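You operate a simulated robot arm through the tools that you are given. There is no shell and no other tool. Be economical: measure what you need, move in short steps, check, and stop when the job is done.

Carry out the task below with a simulated robot arm. There is one attempt and no reset: what you move stays moved.

TASK
Read the shim that the clamped purple felt pad lacks and press it on.
Fine: block of that size on the black square, red-post lever over and back, block back, white handle open; pinch and drop nothing.

It is judged by the outcome, as a careful person would: the job done as asked, and still so three seconds after it is handed in. It fails if anything else is knocked over, pushed out of place, dropped, spilled or broken.

THE ROBOT
A 6-joint arm with a two-finger parallel gripper, fixed in place. Base frame: the origin is at the foot of the arm, x ahead of it, y to its left, z up; the work surface is at about z = 820. Lengths are in mm, angles in degrees, forces in N, time in s.
With the tool pointing down near the work surface it reaches from about 260 to 680 mm from the base axis. Its first joint turns from -66.0 to 66.0 degrees. Payload 2.9 kg.
Tool frame: the origin (TCP) lies between the finger pads and is the grasp point; the fingertips stand 30 mm ahead of it; z points along the fingers, y is the line along which they close. The gripper opens to 110 mm. The fingers are 20 mm wide and 10 mm thick; the gripper's body (48 by 112 mm) begins 55 mm behind the TCP.
Orientation is that of the tool frame in the base frame, as [roll, pitch, yaw] about the fixed x, y, z axes, in that order (R = Rz(yaw) Ry(pitch) Rx(roll)). With the fingers straight down and closing along the base's y, the tool's x points along the base's -x, its y along +y and its z along -z.

THE INTERFACE
- The arm moves only by the tool move_arm. Its argument "targets" is a list of rows, each an object of numbers (a shift or turn left out is 0, a gripper value left out holds the last): "dx", "dy", "dz": the shift along the tool's x, y, z in mm; "ax", "ay", "az": the turn, a rotation vector about the tool's x, y, z in degrees; "gripper": the closure, from 0 (fully open) to 1 (shut). In form: [{"dx": .., "dy": .., "dz": .., "ax": .., "ay": .., "az": .., "gripper": ..}, ...]. A call has 1 to 8 rows; each row shifts and turns the commanded pose from where the row before left it, along the tool's axes as they then stand. A row lasts 0.2 s, in which the tool goes at most 50 mm and 8.6 degrees; a call with a longer step from one row to the next is refused whole, and so is a gripper value outside its range. A pose out of reach is approached as far as the arm can. The call stops where the force on the tool passes 60 N (or 10 N more than at its start, if that is more) or the arm is blocked; 0.2 s more then pass. The fingers move at their own pace (about 108 mm/s each) and stop on an object; they squeeze with about 23 N. The grip force told is the motor's: it shows also when the fingers shut on nothing. Time passes only in rows, and 0.2 s behind the last, so rows that do not move let the fingers close. It gives the time, the measured TCP pose, the force on the tool (base axes), the opening and the grip force at its end, in the units of the frame above (readings bear some noise).
- Cameras (640 x 400 px; columns grow to the right, rows downward): "scene" is fixed at [66.9, 422.1, 1392.4]; the picture's right is [-0.87, -0.50, 0.00], its down [-0.24, 0.42, -0.87] and it looks along [0.44, -0.75, -0.49] (base axes); focal length 363 px, centre (320, 200). "wrist" rides on the gripper at [-36, 0, -57] in the tool frame; the picture's right is [0.00, -1.00, 0.00], its down [0.97, 0.00, -0.24] and it looks along [0.24, 0.00, 0.97] (tool axes); focal length 218 px, centre (320, 200).
- camera(camera): a new picture of that camera. No time passes.
- probe_pixels(camera, pixels): there is no depth. For up to 12 entries [column, row, z] of the newest picture of that camera ("zoom" is the newest enlarged one), the place [x, y] in the base frame at which the ray of that pixel passes the height z, good to about 2 mm. No time passes.
- zoom(camera, box): a new picture of the part [left, top, right, bottom] of that camera's present view, enlarged. No time passes.
- hand_in(): hands the job in; it is judged then, once.

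Work in short steps. Measure before you move; look again where a grasp or a placing could have gone wrong, and mend it. You have 80 turns and 38 pictures in all, the two below and enlarged ones among them. Open the gripper and draw the arm clear of the work before you hand the job in, unless the task says otherwise; then end with one line.

The tools are called after ">>>" as name(argument=value, ...) on one line, values as JSON. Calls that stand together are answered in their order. move_arm: Moves the arm, as the interface text tells. Its arguments: {"type":"object","properties":{"targets":{"type":"array"}},"required":["targets"]} The other tools are called the same way: camera (camera) takes a picture; probe_pixels (camera, pixels) gives the place at which the rays of pixels pass given heights; zoom (camera, box) takes an enlarged picture of a part of a camera's view; hand_in () hands the job in.

At the start:

```text
clock: 0.0
tool_pos: [366.5, 1.9, 1139.8]
tcp_rot: [179.9, 0.1, 179.9]
wrist_force: [-0.1, 0.6, -0.4]
finger_gap: 109.7
grip_force: 0.1
```

scene: 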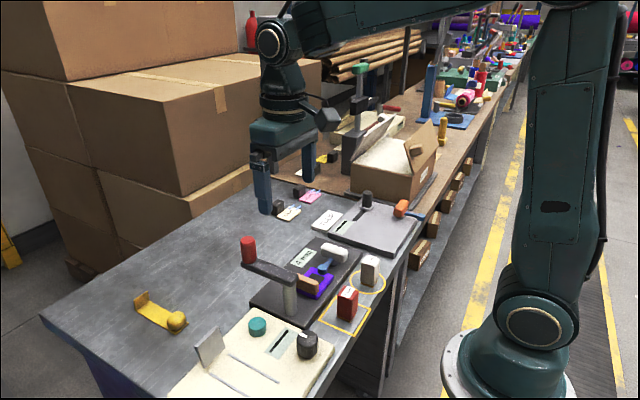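
wrist: 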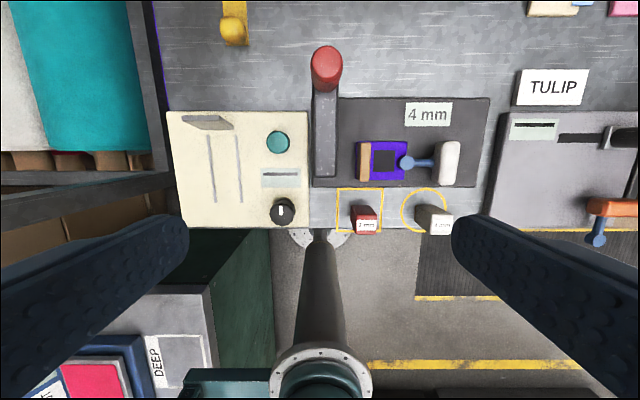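

The wrist view shows a black plate with a purple pad (388,160), a red lever (327,70), a white handle (448,163), and two blocks at (365,220) and (435,220). I'll zoom in to read the labels.

>>> zoom(camera="wrist", box=[300, 40, 500, 240])

>>> zoom(camera="scene", box=[220, 220, 400, 340])

```text
2.00 times, centred on (400, 140) of wrist
```

zoom: 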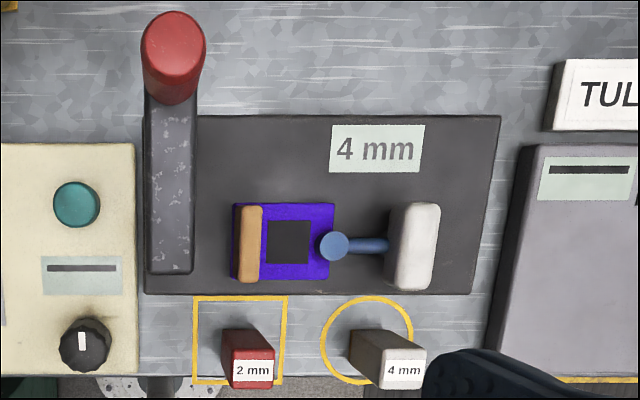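

```text
3.33 times, centred on (310, 280) of scene
```

zoom: 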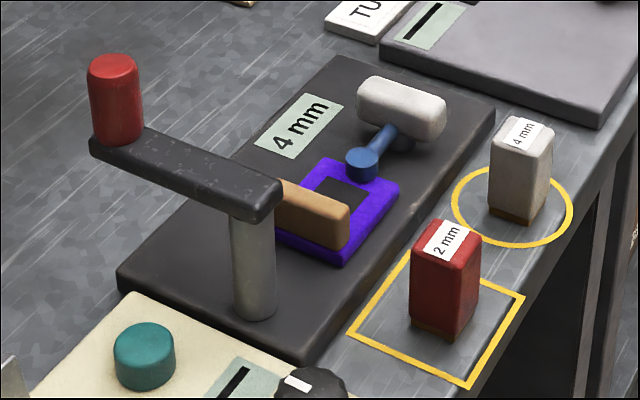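

The plate's tag reads 4 mm, and the grey block in the circle is 4 mm. I'll check the other tags and the clamp's mechanism.

>>> zoom(camera="scene", box=[260, 140, 440, 260])

>>> zoom(camera="scene", box=[285, 230, 375, 300])

>>> probe_pixels(camera="wrist", pixels=[[327, 70, 930], [325, 165, 900], [385, 160, 840], [407, 162, 850], [448, 163, 870], [424, 210, 820], [435, 222, 880], [365, 222, 880], [340, 98, 835], [490, 98, 835], [486, 187, 835], [313, 187, 835]])

```text
3.33 times, centred on (350, 200) of scene
```

zoom: 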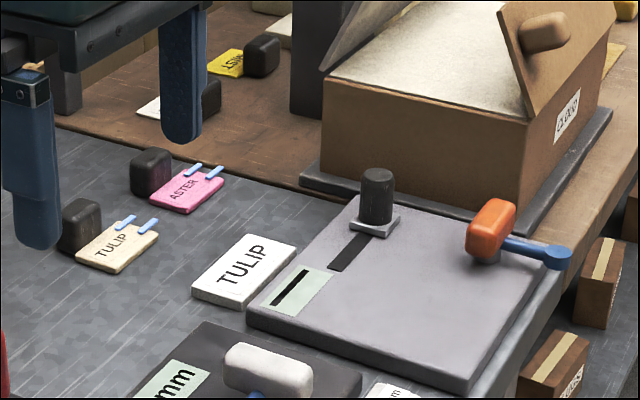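

```text
5.71 times, centred on (330, 265) of scene
```

zoom: 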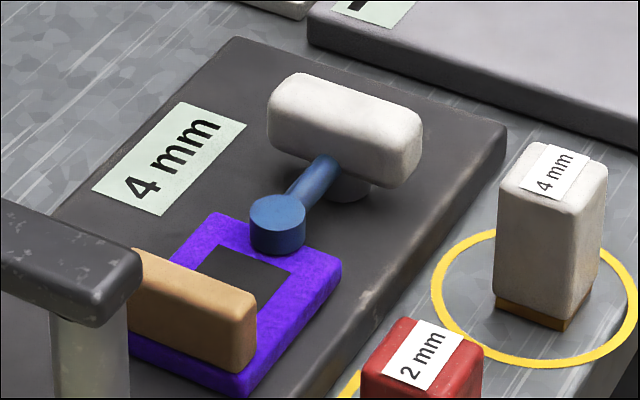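

```text
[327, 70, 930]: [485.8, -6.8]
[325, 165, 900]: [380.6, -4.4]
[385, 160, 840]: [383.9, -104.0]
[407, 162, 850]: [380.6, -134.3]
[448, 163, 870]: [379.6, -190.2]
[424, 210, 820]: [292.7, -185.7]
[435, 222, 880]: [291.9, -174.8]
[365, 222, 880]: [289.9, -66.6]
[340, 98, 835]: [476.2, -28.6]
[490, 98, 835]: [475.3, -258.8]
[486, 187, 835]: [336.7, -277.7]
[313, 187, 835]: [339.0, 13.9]
```

Everything reads consistently: the 4 mm grey block is the one. The orange handle on the neighbour fixture suggests the clamp arms turn about a vertical axis. I'll triangulate heights with the scene camera.

>>> camera(camera="scene")

>>> probe_pixels(camera="scene", pixels=[[370.6, 259.6, 880], [370.6, 259.6, 890], [370.6, 259.6, 870], [368.5, 283, 820], [248.5, 239.5, 960], [248.5, 239.5, 940], [249.4, 262, 920], [249.4, 262, 900], [289, 277, 900], [289, 277, 920], [334, 248, 880], [334, 248, 865]])

>>> probe_pixels(camera="wrist", pixels=[[442, 225, 870], [442, 225, 880], [442, 225, 890], [327, 60, 940], [327, 60, 960], [325, 85, 900], [325, 85, 920], [325, 176, 900], [325, 176, 920], [449, 163, 880], [449, 163, 865], [388, 160, 838]])

```text
31 pictures are left
```

scene: 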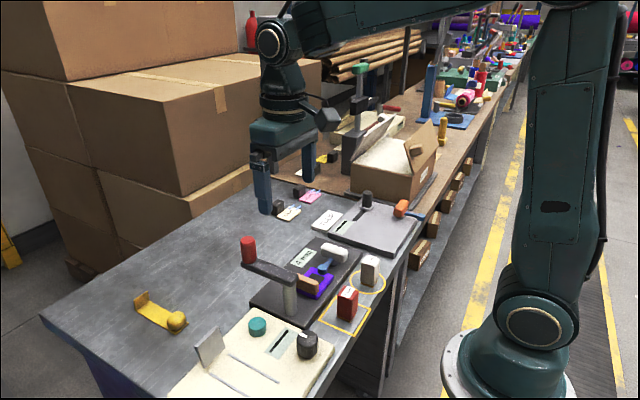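

```text
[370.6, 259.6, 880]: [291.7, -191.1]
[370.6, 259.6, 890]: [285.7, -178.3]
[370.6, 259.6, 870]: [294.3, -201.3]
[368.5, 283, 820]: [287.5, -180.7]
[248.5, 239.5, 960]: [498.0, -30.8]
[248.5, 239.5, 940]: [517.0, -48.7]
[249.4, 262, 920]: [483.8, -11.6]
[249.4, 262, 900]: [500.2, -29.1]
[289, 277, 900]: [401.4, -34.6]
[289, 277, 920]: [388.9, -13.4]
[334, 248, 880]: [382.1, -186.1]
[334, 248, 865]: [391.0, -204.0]
```

```text
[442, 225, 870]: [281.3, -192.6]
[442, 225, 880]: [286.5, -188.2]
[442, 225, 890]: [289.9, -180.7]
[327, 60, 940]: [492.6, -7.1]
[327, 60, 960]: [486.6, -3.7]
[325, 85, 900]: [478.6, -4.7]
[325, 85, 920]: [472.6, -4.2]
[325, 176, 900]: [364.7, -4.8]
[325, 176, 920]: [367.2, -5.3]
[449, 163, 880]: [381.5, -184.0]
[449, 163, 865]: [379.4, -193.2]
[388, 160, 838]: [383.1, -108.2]
```

Triangulated: block top about (288,-184,884), red post about (482,-5) with its top near 988, handle about (381,-185,880), pad about (383,-107). I'll move high over the grey block, then turn the tool 90° so the fingers close along x.

>>> move_arm(targets=[{"dx": 15.6, "dy": -37.2, "dz": 12, "gripper": 0.3}, {"dx": 15.6, "dy": -37.2, "dz": 12}, {"dx": 15.6, "dy": -37.2, "dz": 12}, {"dx": 15.6, "dy": -37.2, "dz": 12}, {"dx": 15.6, "dy": -37.2, "dz": 12}, {"az": 8.4}, {"az": 8.4}, {"az": 8.4}])

>>> move_arm(targets=[{"az": 8.1}, {"az": 8.1}, {"az": 8.1}, {"az": 8.1}, {"az": 8.1}, {"az": 8.1}, {"az": 8.1}, {"az": 8.1}])

>>> camera(camera="wrist")

```text
clock: 1.8
tool_pos: [289.5, -184.7, 1079.8]
tcp_rot: [180.0, 0.2, 154.7]
wrist_force: [0.1, 0.6, -0.1]
finger_gap: 77.0
grip_force: 0.0
```

```text
clock: 3.6
tool_pos: [288.9, -184.2, 1080.7]
tcp_rot: [180.0, 0.0, 89.7]
wrist_force: [0.6, -0.5, 0.5]
finger_gap: 76.9
grip_force: 0.0
```

```text
30 pictures are left
```

wrist: 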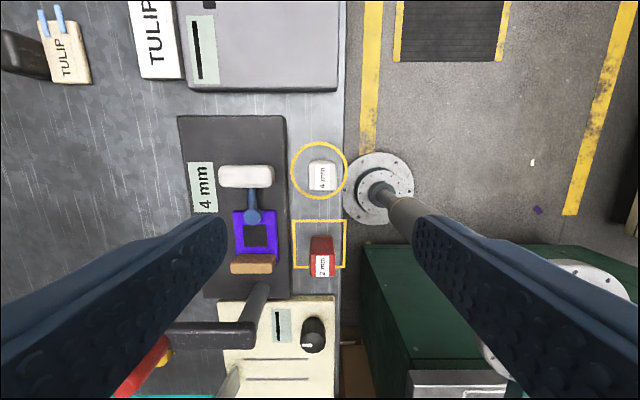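

The tool is turned correctly. I'll zoom for exact outlines of the block and the pad.

>>> zoom(camera="wrist", box=[200, 130, 360, 290])

```text
2.50 times, centred on (280, 210) of wrist
```

zoom: 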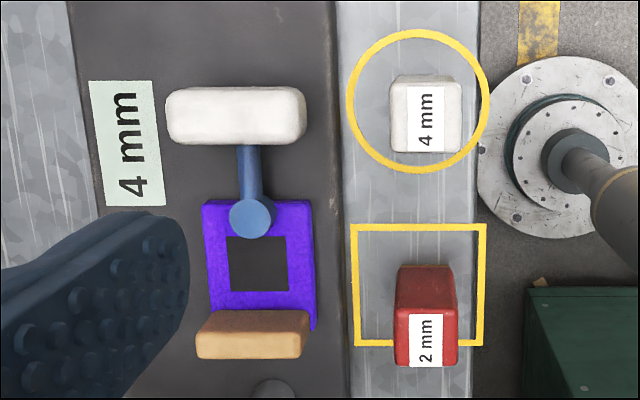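

>>> probe_pixels(camera="zoom", pixels=[[390, 75, 884], [462, 78, 884], [393, 153, 884], [460, 153, 884], [418, 100, 820], [228, 236, 840], [287, 236, 840], [230, 292, 840], [288, 291, 840], [252, 216, 858], [197, 312, 860], [308, 312, 860]])

>>> probe_pixels(camera="zoom", pixels=[[166, 90, 880], [306, 90, 880], [306, 142, 875], [167, 142, 875], [247, 160, 850], [273, 212, 858], [252, 238, 850], [200, 340, 870], [302, 333, 870]])

```text
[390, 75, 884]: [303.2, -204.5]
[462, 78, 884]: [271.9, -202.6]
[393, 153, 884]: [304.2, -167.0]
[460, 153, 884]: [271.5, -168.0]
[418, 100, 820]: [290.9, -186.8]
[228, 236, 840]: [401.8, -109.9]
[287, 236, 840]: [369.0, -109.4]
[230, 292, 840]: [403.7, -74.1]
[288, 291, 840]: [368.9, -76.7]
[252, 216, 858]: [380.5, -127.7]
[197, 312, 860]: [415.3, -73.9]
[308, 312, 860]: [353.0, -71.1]
```

```text
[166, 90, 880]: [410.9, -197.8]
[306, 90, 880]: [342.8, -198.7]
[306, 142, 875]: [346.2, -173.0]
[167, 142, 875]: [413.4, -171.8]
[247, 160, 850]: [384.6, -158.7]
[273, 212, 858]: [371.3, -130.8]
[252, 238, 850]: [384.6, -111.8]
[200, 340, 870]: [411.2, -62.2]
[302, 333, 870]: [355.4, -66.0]
```

>>> probe_pixels(camera="scene", pixels=[[316.9, 278.7, 840], [316.9, 278.7, 848], [316.9, 278.7, 856], [350, 243, 840], [350, 243, 830], [279.4, 270.8, 920], [306, 276, 900], [285.5, 288, 890]])

>>> probe_pixels(camera="zoom", pixels=[[258, 264, 840], [258, 264, 848], [258, 264, 856], [128, 143, 830], [128, 143, 840], [128, 143, 850]])

>>> zoom(camera="scene", box=[235, 230, 345, 330])

```text
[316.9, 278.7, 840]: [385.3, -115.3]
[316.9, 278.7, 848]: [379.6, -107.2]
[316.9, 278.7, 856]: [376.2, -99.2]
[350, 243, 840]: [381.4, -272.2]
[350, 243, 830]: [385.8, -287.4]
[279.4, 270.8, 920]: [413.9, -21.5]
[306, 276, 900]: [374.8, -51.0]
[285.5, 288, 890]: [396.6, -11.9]
```

```text
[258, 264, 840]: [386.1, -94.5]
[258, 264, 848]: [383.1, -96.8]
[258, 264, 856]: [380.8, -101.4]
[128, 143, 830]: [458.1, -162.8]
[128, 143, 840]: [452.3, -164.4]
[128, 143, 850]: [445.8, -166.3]
```

```text
4.00 times, centred on (290, 280) of scene
```

zoom: 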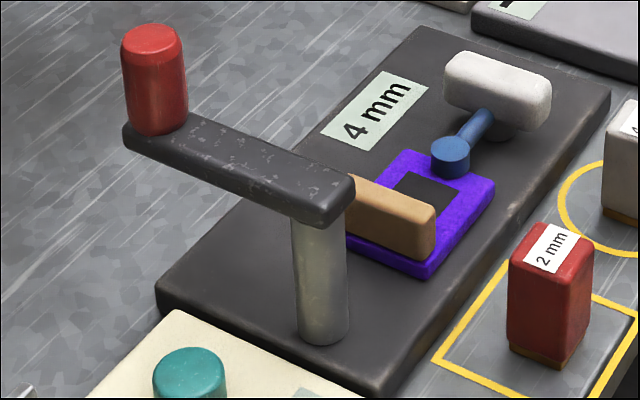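

The pad top seems nearer z≈855 and the lever's underside about 911, so clearance matters. I'll look closer from above the pad.

>>> move_arm(targets=[{"dx": 28, "dy": 31, "dz": 10}, {"dx": 28, "dy": 31, "dz": 10}, {"dx": 28, "dy": 31, "dz": 10}])

>>> camera(camera="wrist")

```text
clock: 4.4
tool_pos: [382.7, -100.6, 1051.8]
tcp_rot: [180.0, 0.0, 89.9]
wrist_force: [0.7, 1.2, -0.6]
finger_gap: 77.1
grip_force: 0.0
```

```text
27 pictures are left
```

wrist: 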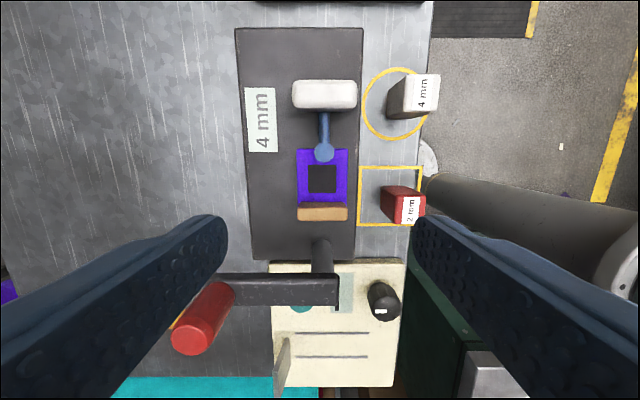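

>>> zoom(camera="wrist", box=[230, 130, 430, 330])

```text
2.00 times, centred on (330, 230) of wrist
```

zoom: 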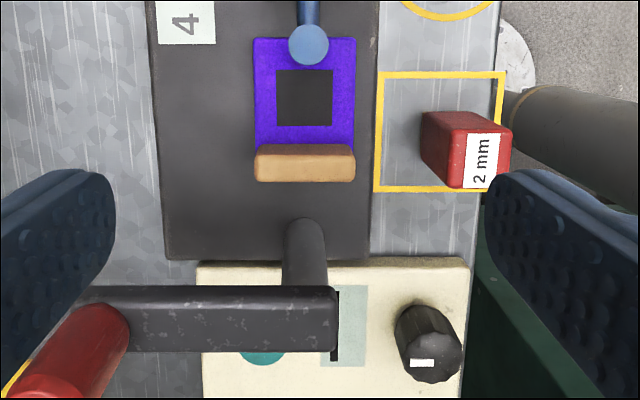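

Pad centre is about (380.5,-99), z≈852. I'll go back over the grey block and descend to just above it with a narrower opening.

>>> move_arm(targets=[{"dx": -28.4, "dy": -31.4, "gripper": 0.42}, {"dx": -28.4, "dy": -31.4}, {"dx": -28.4, "dy": -31.4}, {"dz": 40}, {"dz": 40}, {"dz": 35}])

>>> camera(camera="wrist")

```text
clock: 5.8
tool_pos: [287.6, -185.8, 935.3]
tcp_rot: [180.0, 0.0, 89.9]
wrist_force: [0.0, 0.2, -0.2]
finger_gap: 63.8
grip_force: 0.0
```

```text
25 pictures are left
```

wrist: 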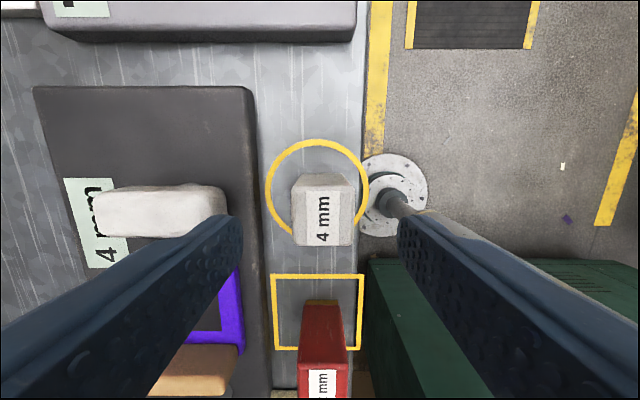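

The block top is centred at about (286,-185), under the tool. Descending to z≈866 and closing.

>>> move_arm(targets=[{"dy": -1, "dz": 35}, {"dz": 34}, {}, {"gripper": 0.6}, {"gripper": 0.8}, {"gripper": 1.0}, {}, {}])

```text
clock: 7.6
tool_pos: [286.3, -185.5, 866.5]
tcp_rot: [-180.0, 0.0, 90.0]
wrist_force: [-0.1, -0.3, 0.4]
finger_gap: 33.8
grip_force: 23.3
```

Gripped (33.8 mm). Lifting to about 965 and moving over the black square.

>>> move_arm(targets=[{"dz": -30}, {"dz": -35}, {"dz": -35}, {"dx": 29, "dy": 31.3}, {"dx": 29, "dy": 31.3}, {"dx": 29, "dy": 31.3}, {}])

>>> camera(camera="wrist")

>>> zoom(camera="scene", box=[235, 210, 395, 330])

```text
clock: 9.2
tool_pos: [382.4, -99.0, 964.9]
tcp_rot: [179.9, 0.1, 90.0]
wrist_force: [-0.5, 0.2, -1.4]
finger_gap: 33.6
grip_force: 23.2
```

```text
24 pictures are left
```

wrist: 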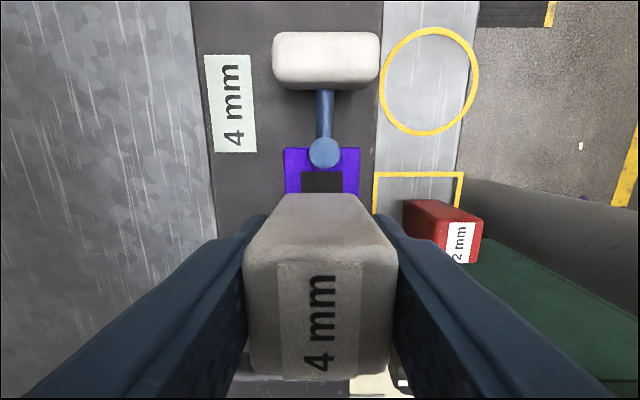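

```text
3.33 times, centred on (315, 270) of scene
```

zoom: 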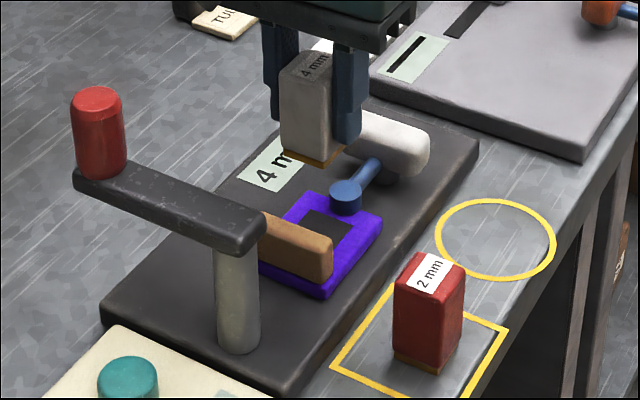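

Square centre is at x≈380. Shifting −2 mm in x and lowering to just above the pad.

>>> move_arm(targets=[{"dx": 0.5, "dy": -2.2, "dz": 20}, {"dz": 20}, {"dz": 15}, {}])

>>> zoom(camera="scene", box=[265, 220, 375, 310])

>>> zoom(camera="wrist", box=[240, 100, 400, 260])

```text
clock: 10.2
tool_pos: [378.1, -99.3, 911.1]
tcp_rot: [-180.0, 0.1, 90.1]
wrist_force: [-0.6, 0.2, -0.1]
finger_gap: 33.8
grip_force: 22.8
```

```text
4.44 times, centred on (320, 265) of scene
```

zoom: 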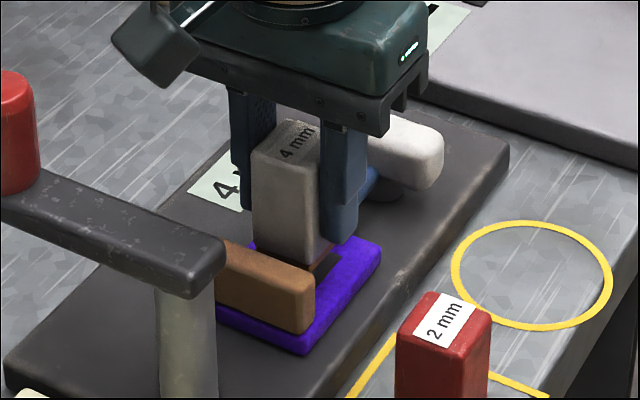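

```text
2.50 times, centred on (320, 180) of wrist
```

zoom: 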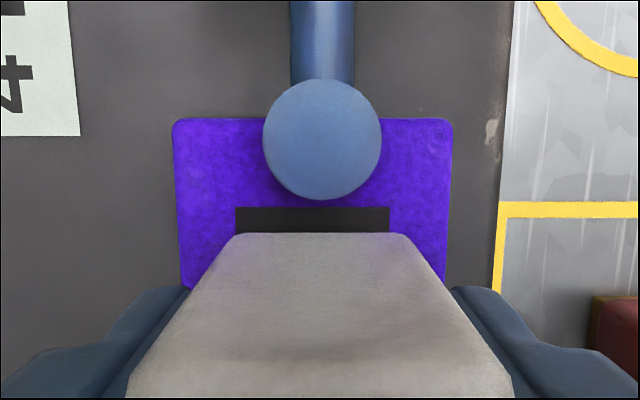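

The block sits ~2 mm toward −x of the square's centre. Correcting by +2 mm, then lowering gently.

>>> move_arm(targets=[{"dx": -0.7, "dy": 2, "dz": 5}, {"dz": 3}, {}])

>>> move_arm(targets=[{"dz": 2}, {}])

```text
clock: 11.0
tool_pos: [381.5, -99.9, 902.1]
tcp_rot: [180.0, 0.1, 89.9]
wrist_force: [0.8, 0.8, -1.8]
finger_gap: 33.7
grip_force: 22.9
```

```text
clock: 11.6
tool_pos: [380.7, -97.1, 901.0]
tcp_rot: [179.9, 0.0, 90.0]
wrist_force: [0.2, -0.1, -1.0]
finger_gap: 33.8
grip_force: 23.1
```

No contact yet (force about 0). Continuing down in small steps.

>>> move_arm(targets=[{"dz": 1.5}, {}])

>>> move_arm(targets=[{"dz": 1.5}, {}])

>>> move_arm(targets=[{"dz": 1.5}, {}])

```text
clock: 12.2
tool_pos: [379.9, -98.7, 901.1]
tcp_rot: [180.0, 0.0, 89.9]
wrist_force: [1.0, 0.2, -1.8]
finger_gap: 33.6
grip_force: 23.2
```

```text
clock: 12.8
tool_pos: [380.6, -100.1, 899.1]
tcp_rot: [179.9, 0.0, 90.1]
wrist_force: [0.5, 0.2, -1.4]
finger_gap: 33.8
grip_force: 22.9
```

```text
clock: 13.4
tool_pos: [380.3, -99.6, 896.5]
tcp_rot: [179.9, 0.0, 90.0]
wrist_force: [-3.1, 0.8, 17.9]
finger_gap: 33.7
grip_force: 22.7
```

Contact (18 N up) at z≈897. Checking seating before release.

>>> zoom(camera="wrist", box=[240, 100, 400, 260])

>>> zoom(camera="scene", box=[265, 220, 375, 310])

```text
2.50 times, centred on (320, 180) of wrist
```

zoom: 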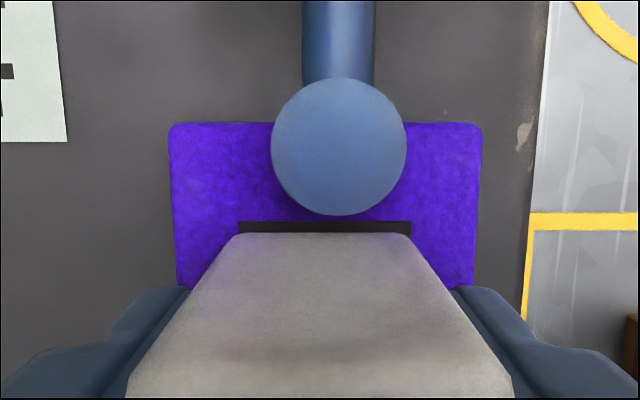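

```text
4.44 times, centred on (320, 265) of scene
```

zoom: 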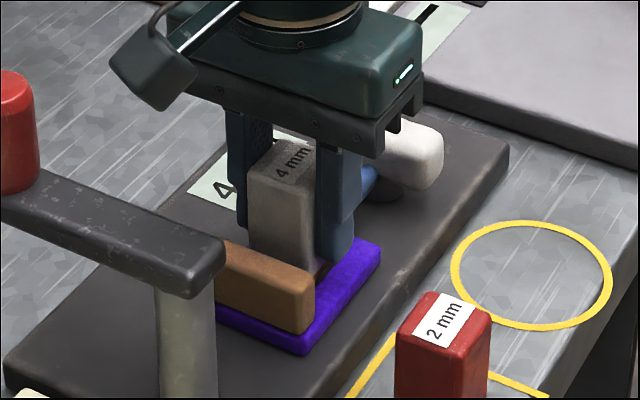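

Well centred on the square. Releasing and rising straight up.

>>> move_arm(targets=[{"dz": -0.8}, {"gripper": 0.85}, {"gripper": 0.6}, {"gripper": 0.45}, {}, {"dz": -30}, {"dz": -40}, {"dz": -40}])

>>> zoom(camera="scene", box=[235, 220, 345, 310])

```text
clock: 15.2
tool_pos: [379.5, -100.1, 1009.2]
tcp_rot: [-179.9, 0.0, 90.0]
wrist_force: [-0.7, -0.4, 0.5]
finger_gap: 60.3
grip_force: 0.1
```

```text
4.44 times, centred on (290, 265) of scene
```

zoom: 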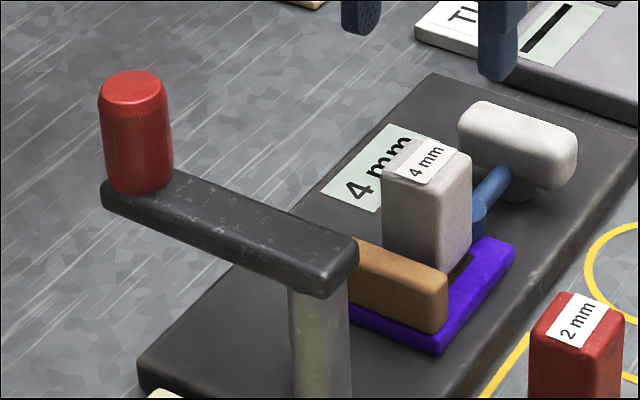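

The block stands square on the pad, clear of the stop and foot. Red post is about (475,-4.5), top ≈980, pivot about (380.5,-4.5). I'll rise, turn back to yaw 180, and move above the post with open fingers.

>>> move_arm(targets=[{"az": -8.2, "dz": -5}, {"az": -8.2, "dz": -5}, {"az": -8.2, "dz": -5}, {"az": -8.2, "dz": -5}, {"az": -8.2, "dz": -5}, {"az": -8.2, "dz": -5}, {"az": -8.2, "dz": -5}, {"az": -8.2, "dz": -5}])

>>> move_arm(targets=[{"az": -8.1}, {"az": -8.1}, {"az": -8.2}, {"dx": -31.8, "dy": 31.8}, {"dx": -31.8, "dy": 31.8}, {"dx": -31.8, "dy": 31.8}, {}])

>>> camera(camera="wrist")

```text
clock: 17.0
tool_pos: [381.0, -98.9, 1048.5]
tcp_rot: [-180.0, 0.1, 155.6]
wrist_force: [0.3, 1.3, 0.5]
finger_gap: 60.7
grip_force: 0.0
```

```text
clock: 18.6
tool_pos: [476.7, -3.9, 1048.4]
tcp_rot: [180.0, 0.0, -180.0]
wrist_force: [0.9, -0.5, 0.2]
finger_gap: 60.7
grip_force: 0.0
```

```text
17 pictures are left
```

wrist: 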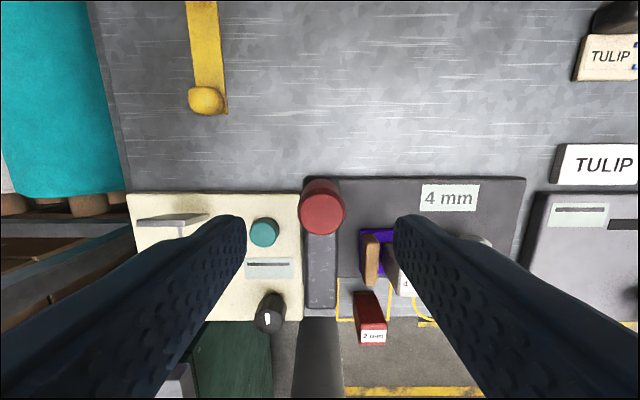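

The post sits at about (474,-5.5), between the fingers. Descending to z≈967 and gripping it.

>>> move_arm(targets=[{"dx": 2, "dy": -1, "dz": 27}, {"dz": 27}, {"dz": 27}, {"gripper": 0.7}, {"gripper": 1.0}, {}, {}])

```text
clock: 20.2
tool_pos: [475.0, -5.6, 966.7]
tcp_rot: [-180.0, -0.1, -180.0]
wrist_force: [2.0, -5.5, -7.5]
finger_gap: 29.3
grip_force: 45.2
```

Gripped the post (29 mm). Swinging 40° along the arc about (380.5,-5), with the tool turning along, then checking clearance.

>>> move_arm(targets=[{"dx": 0.915, "dy": -13.08, "az": 8}, {"dx": 0.915, "dy": -13.08, "az": 8}])

>>> move_arm(targets=[{"dx": 0.915, "dy": -13.08, "az": 8}, {"dx": 0.915, "dy": -13.08, "az": 8}, {"dx": 0.915, "dy": -13.08, "az": 8}, {}])

>>> zoom(camera="scene", box=[245, 210, 355, 310])

```text
clock: 20.8
tool_pos: [471.1, -32.2, 966.9]
tcp_rot: [-180.0, 0.0, 163.8]
wrist_force: [8.3, 2.6, -9.4]
finger_gap: 29.5
grip_force: 44.9
```

```text
clock: 21.8
tool_pos: [451.8, -66.8, 966.4]
tcp_rot: [-180.0, 0.0, 139.8]
wrist_force: [5.4, -3.9, -9.1]
finger_gap: 29.4
grip_force: 45.7
```

```text
4.00 times, centred on (300, 260) of scene
```

zoom: 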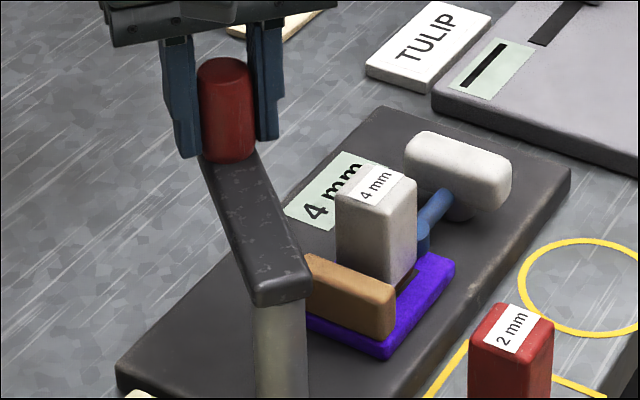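

The lever swings freely. Going another 20° to just short of the block, then comparing heights.

>>> move_arm(targets=[{"dx": 0.915, "dy": -13.08, "az": 8}, {"dx": 0.915, "dy": -13.08, "az": 8}, {"dx": 0.23, "dy": -6.56, "az": 4}, {}])

>>> zoom(camera="scene", box=[265, 220, 345, 290])

```text
clock: 22.8
tool_pos: [427.0, -86.1, 967.6]
tcp_rot: [-180.0, 0.0, 119.8]
wrist_force: [7.2, -8.3, -6.0]
finger_gap: 29.4
grip_force: 44.7
```

```text
5.71 times, centred on (305, 255) of scene
```

zoom: 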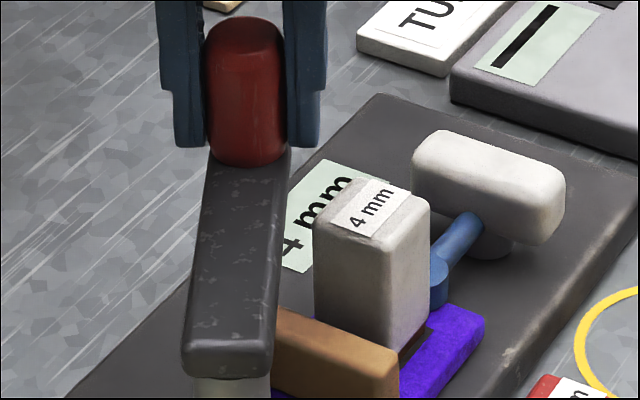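

The lever underside estimates at ~917–920 versus a block top of ~911–914, so it should pass over. Continuing in small steps and watching force.

>>> move_arm(targets=[{"dx": 0.23, "dy": -6.56, "az": 4}, {"dx": 0.23, "dy": -6.56, "az": 4}, {}])

>>> move_arm(targets=[{"dx": 0.06, "dy": -3.28, "az": 2}, {"dx": 0.06, "dy": -3.28, "az": 2}, {}])

>>> zoom(camera="scene", box=[265, 220, 345, 290])

```text
clock: 23.6
tool_pos: [415.3, -92.9, 968.2]
tcp_rot: [180.0, -0.1, 111.9]
wrist_force: [4.2, -8.6, 6.6]
finger_gap: 29.5
grip_force: 44.8
```

```text
clock: 24.4
tool_pos: [408.8, -95.3, 967.5]
tcp_rot: [179.9, 0.1, 108.1]
wrist_force: [4.2, -8.0, 11.6]
finger_gap: 29.8
grip_force: 45.3
```

```text
5.71 times, centred on (305, 255) of scene
```

zoom: 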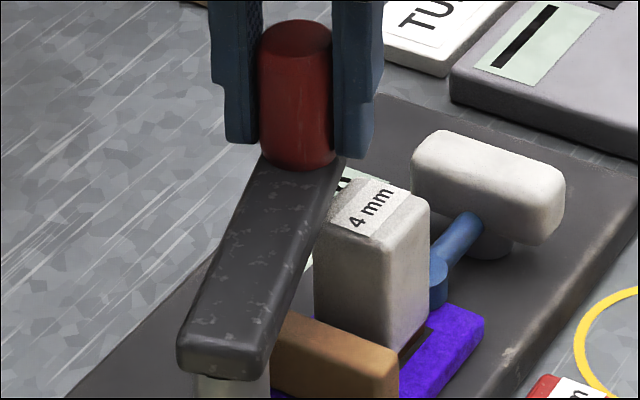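

The block has not moved; upward force grew to ~12 N (lever reacting). Continuing in 4° steps with force readings.

>>> move_arm(targets=[{"dx": 0.06, "dy": -3.28, "az": 2}, {"dx": 0.06, "dy": -3.28, "az": 2}, {}])

>>> zoom(camera="scene", box=[265, 220, 345, 290])

```text
clock: 25.2
tool_pos: [403.9, -95.9, 966.6]
tcp_rot: [179.9, -0.1, 103.9]
wrist_force: [5.7, -8.9, 13.0]
finger_gap: 29.1
grip_force: 44.8
```

```text
5.71 times, centred on (305, 255) of scene
```

zoom: 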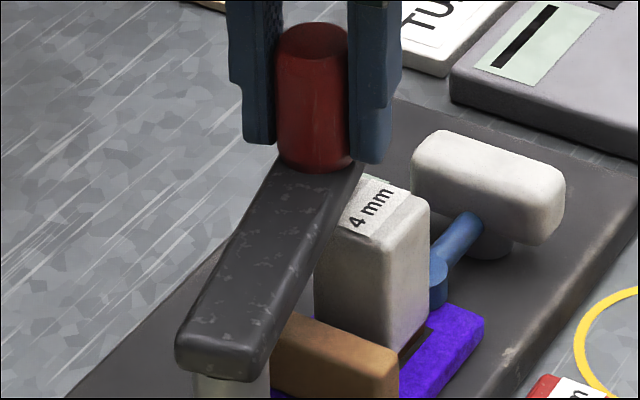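

The lever is passing over the block and the block is still in place. Completing to 90°.

>>> move_arm(targets=[{"dx": 0.06, "dy": -3.28, "az": 2}, {"dx": 0.06, "dy": -3.28, "az": 2}, {"dx": 0.06, "dy": -3.28, "az": 2}, {}])

>>> move_arm(targets=[{"dx": 0.06, "dy": -3.28, "az": 2}, {"dx": 0.06, "dy": -3.28, "az": 2}, {"dx": 0.06, "dy": -3.28, "az": 2}, {"dx": 0.06, "dy": -3.28, "az": 2}, {}])

>>> zoom(camera="scene", box=[265, 220, 345, 290])

```text
clock: 26.2
tool_pos: [392.3, -98.8, 965.7]
tcp_rot: [179.9, -0.1, 98.0]
wrist_force: [4.7, -8.2, 12.5]
finger_gap: 29.5
grip_force: 45.6
```

```text
clock: 27.4
tool_pos: [379.7, -98.7, 966.8]
tcp_rot: [179.8, 0.0, 90.0]
wrist_force: [1.7, -8.3, 18.8]
finger_gap: 29.5
grip_force: 44.8
```

```text
5.71 times, centred on (305, 255) of scene
```

zoom: 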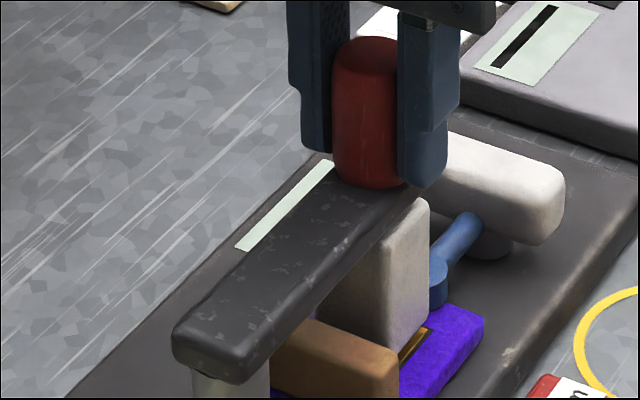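

The lever is fully over, and amber shim now shows on the black square, so the press registered. Swinging the lever back along the same arc.

>>> move_arm(targets=[{}, {"dx": 0.23, "dy": 6.56, "az": -4}, {"dx": 0.23, "dy": 6.56, "az": -4}, {"dx": 0.23, "dy": 6.56, "az": -4}, {"dx": 0.23, "dy": 6.56, "az": -4}, {"dx": 0.23, "dy": 6.56, "az": -4}, {"dx": 0.23, "dy": 6.56, "az": -4}, {}])

>>> move_arm(targets=[{"dx": 0.915, "dy": 13.08, "az": -8}, {"dx": 0.915, "dy": 13.08, "az": -8}, {"dx": 0.915, "dy": 13.08, "az": -8}, {"dx": 0.915, "dy": 13.08, "az": -8}, {"dx": 0.915, "dy": 13.08, "az": -8}, {"dx": 0.915, "dy": 13.08, "az": -8}, {"dx": 0.915, "dy": 13.08, "az": -8}, {}])

```text
clock: 29.2
tool_pos: [417.0, -90.9, 966.9]
tcp_rot: [179.9, 0.0, 114.1]
wrist_force: [3.1, -6.5, 15.7]
finger_gap: 28.9
grip_force: 44.8
```

```text
clock: 31.0
tool_pos: [473.7, -21.2, 967.2]
tcp_rot: [180.0, 0.0, 170.3]
wrist_force: [-0.2, -1.5, 5.8]
finger_gap: 29.3
grip_force: 45.0
```

Ten degrees remain; finishing back to the original lever position, then checking.

>>> move_arm(targets=[{"dx": 0.35, "dy": 8.2, "az": -5}, {"dx": 0.35, "dy": 8.2, "az": -5}, {}])

>>> zoom(camera="scene", box=[235, 220, 345, 310])

```text
clock: 31.8
tool_pos: [474.5, -5.6, 966.8]
tcp_rot: [-180.0, 0.1, -179.9]
wrist_force: [5.6, 1.4, 5.6]
finger_gap: 29.5
grip_force: 45.2
```

```text
4.44 times, centred on (290, 265) of scene
```

zoom: 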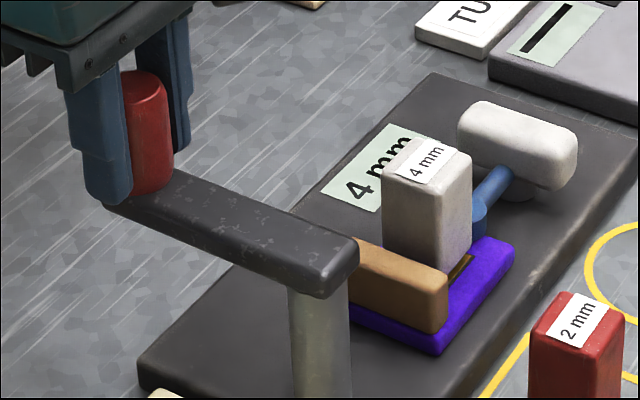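

The lever is back where it was. Releasing the post, rising, moving above the block and turning to yaw 90.

>>> move_arm(targets=[{"gripper": 0.7}, {"gripper": 0.45}, {}, {"dz": -42}, {"dz": -42}, {"dx": 31.4, "dy": -31}, {"dx": 31.4, "dy": -31}, {"dx": 31.4, "dy": -31}])

>>> move_arm(targets=[{"az": 8.2}, {"az": 8.2}, {"az": 8.2}, {"az": 8.2}, {"az": 8.2}, {"az": 8.2}, {"az": 8.2}, {"az": 8.2}])

>>> move_arm(targets=[{"az": 8.1}, {"az": 8.1}, {"az": 8.2}, {"dz": 40}, {"dz": 30}, {}])

>>> camera(camera="wrist")

```text
clock: 33.6
tool_pos: [380.8, -98.4, 1050.2]
tcp_rot: [180.0, 0.0, 180.0]
wrist_force: [-0.4, -0.1, 0.3]
finger_gap: 60.7
grip_force: 0.1
```

```text
clock: 35.4
tool_pos: [380.4, -98.3, 1050.1]
tcp_rot: [-179.9, 0.0, 114.3]
wrist_force: [-1.2, 0.1, -0.2]
finger_gap: 60.7
grip_force: 0.1
```

```text
clock: 36.8
tool_pos: [379.4, -98.4, 980.6]
tcp_rot: [179.9, 0.0, 90.0]
wrist_force: [-0.3, 0.8, 0.7]
finger_gap: 60.3
grip_force: 0.0
```

```text
10 pictures are left
```

wrist: 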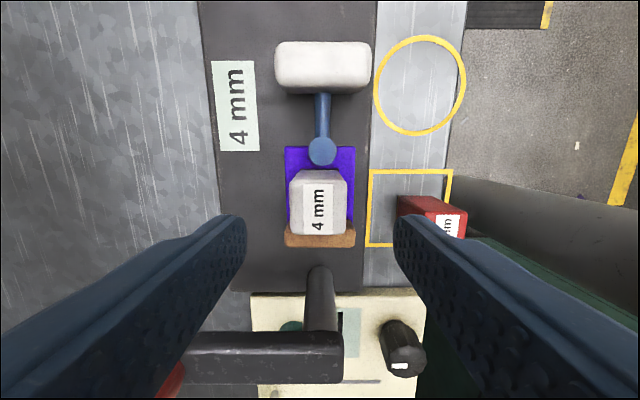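

The block is centred between the fingers. Descending to grip it as before, then lifting slightly.

>>> move_arm(targets=[{"dz": 42}, {"dz": 41}, {}, {"gripper": 0.65}, {"gripper": 1.0}, {}, {}])

>>> move_arm(targets=[{"dz": -5}, {"dz": -35}, {"dz": -40}, {}])

>>> zoom(camera="scene", box=[245, 210, 365, 310])

```text
clock: 38.4
tool_pos: [380.2, -99.0, 897.3]
tcp_rot: [-179.9, 0.1, 90.0]
wrist_force: [-0.3, -0.9, -0.1]
finger_gap: 33.7
grip_force: 23.2
```

```text
clock: 39.4
tool_pos: [379.7, -98.4, 976.9]
tcp_rot: [-180.0, 0.0, 90.0]
wrist_force: [0.0, -0.3, -1.0]
finger_gap: 33.5
grip_force: 23.0
```

```text
4.00 times, centred on (305, 260) of scene
```

zoom: 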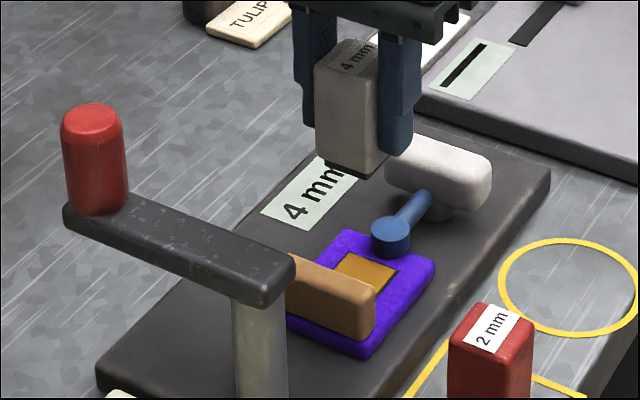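

The shim (amber) is stuck on the pad and the block's base is bare. Carrying the block back over the circle centre (288.5,-187) and lowering.

>>> move_arm(targets=[{"dx": -29.5, "dy": -30.4}, {"dx": -29.5, "dy": -30.4}, {"dx": -29.5, "dy": -30.4}, {"dz": 40}, {"dz": 40}, {"dz": 25}, {}])

>>> move_arm(targets=[{"dz": 3}, {}])

>>> move_arm(targets=[{"dz": 2}, {}])

```text
clock: 41.0
tool_pos: [288.8, -185.9, 872.0]
tcp_rot: [-180.0, 0.0, 89.9]
wrist_force: [-1.0, 0.3, -1.3]
finger_gap: 33.7
grip_force: 23.2
```

```text
clock: 41.6
tool_pos: [288.6, -186.8, 869.2]
tcp_rot: [-180.0, 0.0, 90.0]
wrist_force: [-0.5, -0.4, -1.4]
finger_gap: 33.6
grip_force: 23.1
```

```text
clock: 42.2
tool_pos: [288.1, -187.0, 866.4]
tcp_rot: [180.0, -0.1, 90.0]
wrist_force: [0.1, 0.6, 0.4]
finger_gap: 34.1
grip_force: 23.2
```

>>> move_arm(targets=[{"dz": 1.5}, {}])

>>> move_arm(targets=[{"dz": 1.2}, {}])

```text
clock: 42.8
tool_pos: [288.2, -185.2, 866.0]
tcp_rot: [-180.0, 0.0, 90.1]
wrist_force: [-0.1, 1.2, -1.0]
finger_gap: 33.7
grip_force: 23.7
```

```text
clock: 43.4
tool_pos: [288.5, -186.5, 864.4]
tcp_rot: [179.9, 0.0, 90.0]
wrist_force: [-2.3, 3.6, 16.7]
finger_gap: 33.9
grip_force: 22.6
```

Contact with the bench (17 N). Releasing and rising.

>>> move_arm(targets=[{"dz": -0.7}, {"gripper": 0.85}, {"gripper": 0.6}, {"gripper": 0.45}, {}, {"dz": -35}, {"dz": -45}, {"dz": -45}])

>>> camera(camera="wrist")

```text
clock: 45.2
tool_pos: [289.6, -184.9, 991.7]
tcp_rot: [180.0, -0.1, 89.9]
wrist_force: [0.5, 0.5, 0.1]
finger_gap: 60.4
grip_force: 0.1
```

```text
8 pictures are left
```

wrist: 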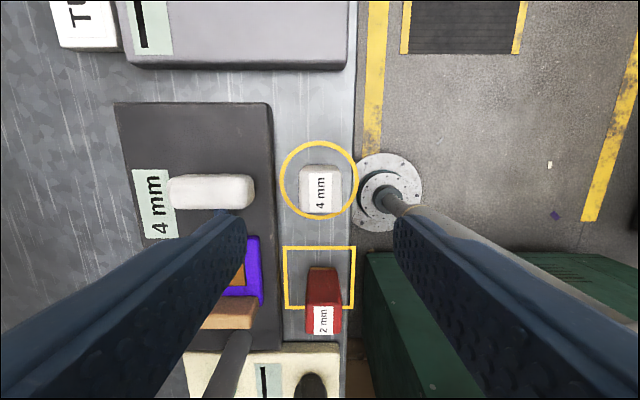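

The block stands upright in its circle. The white handle's centre is about (377.7,-186), bar along x. Moving above it with a wide opening so the fingers straddle its ends.

>>> move_arm(targets=[{"dx": 0.3, "dy": 30, "gripper": 0.18}, {"dx": 0.3, "dy": 30}, {"dx": 0.3, "dy": 29}, {"dz": 30}, {"dz": 25}, {}])

>>> camera(camera="wrist")

```text
clock: 46.6
tool_pos: [379.4, -187.2, 935.0]
tcp_rot: [180.0, 0.0, 90.1]
wrist_force: [0.7, 0.2, 0.8]
finger_gap: 90.3
grip_force: 0.0
```

```text
7 pictures are left
```

wrist: 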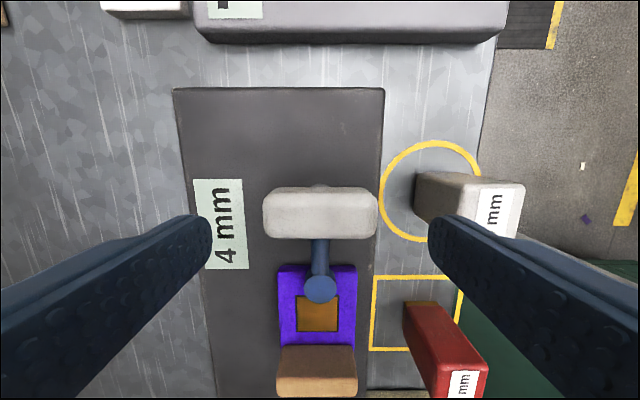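

The handle is centred between the fingers. Descending to z≈880 (tips at 850, above the plate) and closing on its ends.

>>> move_arm(targets=[{"dx": 0.5, "dz": 28}, {"dz": 27}, {}, {"gripper": 0.5}, {"gripper": 1.0}, {}, {}])

```text
clock: 48.2
tool_pos: [378.1, -186.4, 879.2]
tcp_rot: [-179.9, 0.1, 90.0]
wrist_force: [-0.4, 2.0, -6.9]
finger_gap: 63.8
grip_force: 45.4
```

Gripped (63.8 mm). Trying a small counter-clockwise turn of 8°.

>>> move_arm(targets=[{"az": -4}, {"az": -4}, {}])

>>> zoom(camera="scene", box=[275, 210, 395, 310])

```text
clock: 49.0
tool_pos: [376.9, -185.7, 879.7]
tcp_rot: [-179.9, 0.0, 97.9]
wrist_force: [8.3, -5.4, -23.2]
finger_gap: 63.6
grip_force: 45.2
```

```text
4.00 times, centred on (335, 260) of scene
```

zoom: 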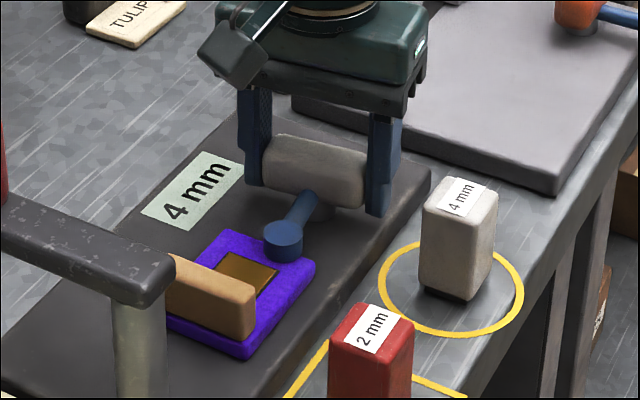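

The blue foot moved about 4 px toward −x, so it turns counter-clockwise. Continuing in steps.

>>> move_arm(targets=[{"az": -6}, {"az": -6}, {"az": -6}, {}])

>>> move_arm(targets=[{"az": -6}, {"az": -6}, {"az": -6}, {"az": -6}, {}])

>>> zoom(camera="scene", box=[275, 210, 395, 310])

```text
clock: 50.0
tool_pos: [379.0, -185.8, 880.3]
tcp_rot: [-180.0, 0.0, 116.1]
wrist_force: [14.2, -8.7, -31.8]
finger_gap: 64.1
grip_force: 45.2
```

```text
clock: 51.2
tool_pos: [378.1, -185.1, 879.9]
tcp_rot: [179.9, 0.0, 140.1]
wrist_force: [13.5, -6.8, -28.2]
finger_gap: 64.0
grip_force: 45.1
```

```text
4.00 times, centred on (335, 260) of scene
```

zoom: 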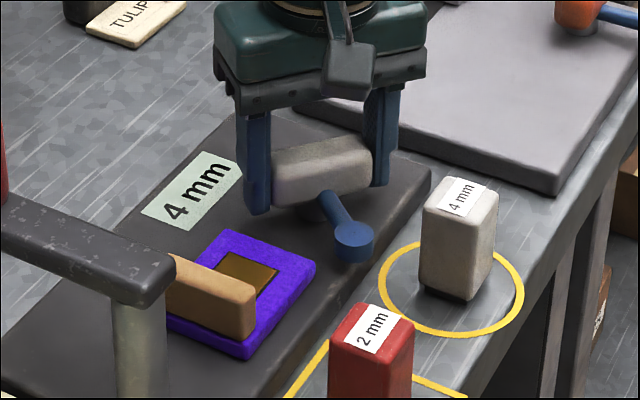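

The clamp arm is at 50°. The foot should end at about x≥314, short of the block (305). Continuing to ~76°, then checking.

>>> move_arm(targets=[{"az": -6}, {"az": -6}, {"az": -7}, {"az": -7}, {}])

>>> zoom(camera="scene", box=[275, 210, 395, 310])

```text
clock: 52.4
tool_pos: [378.1, -185.0, 880.8]
tcp_rot: [180.0, 0.1, 166.0]
wrist_force: [14.4, -3.4, -28.7]
finger_gap: 63.9
grip_force: 44.7
```

```text
4.00 times, centred on (335, 260) of scene
```

zoom: 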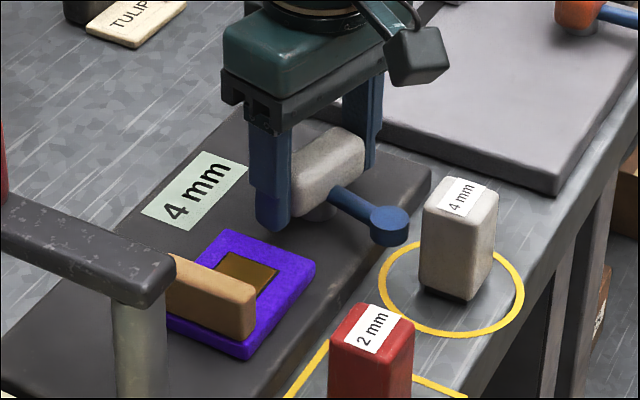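

The foot will clear the block by ~6 mm. Turning the last 14° to 90°.

>>> move_arm(targets=[{"az": -5}, {"az": -5}, {"az": -4}, {}])

>>> zoom(camera="scene", box=[275, 210, 395, 310])

```text
clock: 53.4
tool_pos: [378.0, -184.6, 880.0]
tcp_rot: [180.0, 0.1, -179.8]
wrist_force: [15.7, 0.9, -28.5]
finger_gap: 63.9
grip_force: 45.2
```

```text
4.00 times, centred on (335, 260) of scene
```

zoom: 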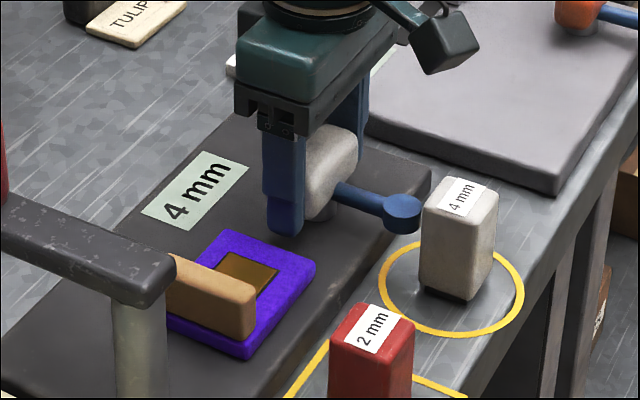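

The clamp is open at 90° (matching the orange one) and the block is undisturbed. Releasing, rising and drawing clear.

>>> move_arm(targets=[{"gripper": 0.35}, {"gripper": 0.2}, {}, {"dz": -40}, {"dz": -45}, {"dz": -45}, {"dz": -45}, {"dz": -45}])

>>> move_arm(targets=[{"dy": 40, "gripper": 0}, {"dy": 45}, {"dy": 45}, {"dy": 45}, {}, {}])

>>> camera(camera="wrist")

```text
clock: 55.2
tool_pos: [376.7, -183.5, 1100.8]
tcp_rot: [179.9, 0.1, -180.0]
wrist_force: [-0.1, -0.3, 0.4]
finger_gap: 88.0
grip_force: 0.0
```

```text
clock: 56.6
tool_pos: [377.0, -8.9, 1099.9]
tcp_rot: [180.0, 0.0, 179.9]
wrist_force: [0.6, -0.5, -0.1]
finger_gap: 109.8
grip_force: 0.0
```

```text
2 pictures are left
```

wrist: 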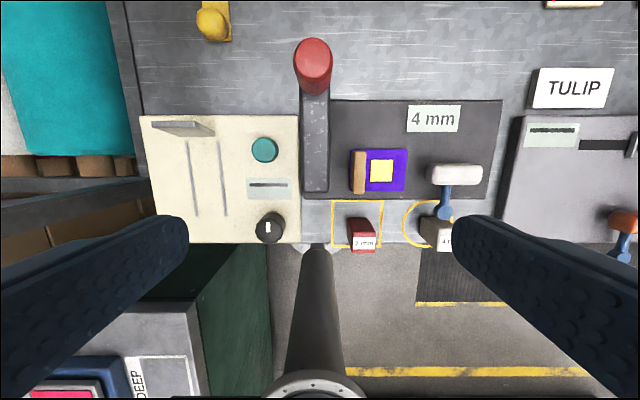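

The shim is on the pad, the lever is at rest, the block is back in its circle, the clamp is open and the arm is clear. Handing in.

>>> hand_in()

```text
The job is handed in.
```

The 4 mm shim is pressed onto the purple pad. The red-post lever is back at rest, the 4 mm block is back in its circle and the white handle is open; nothing was pinched or dropped.
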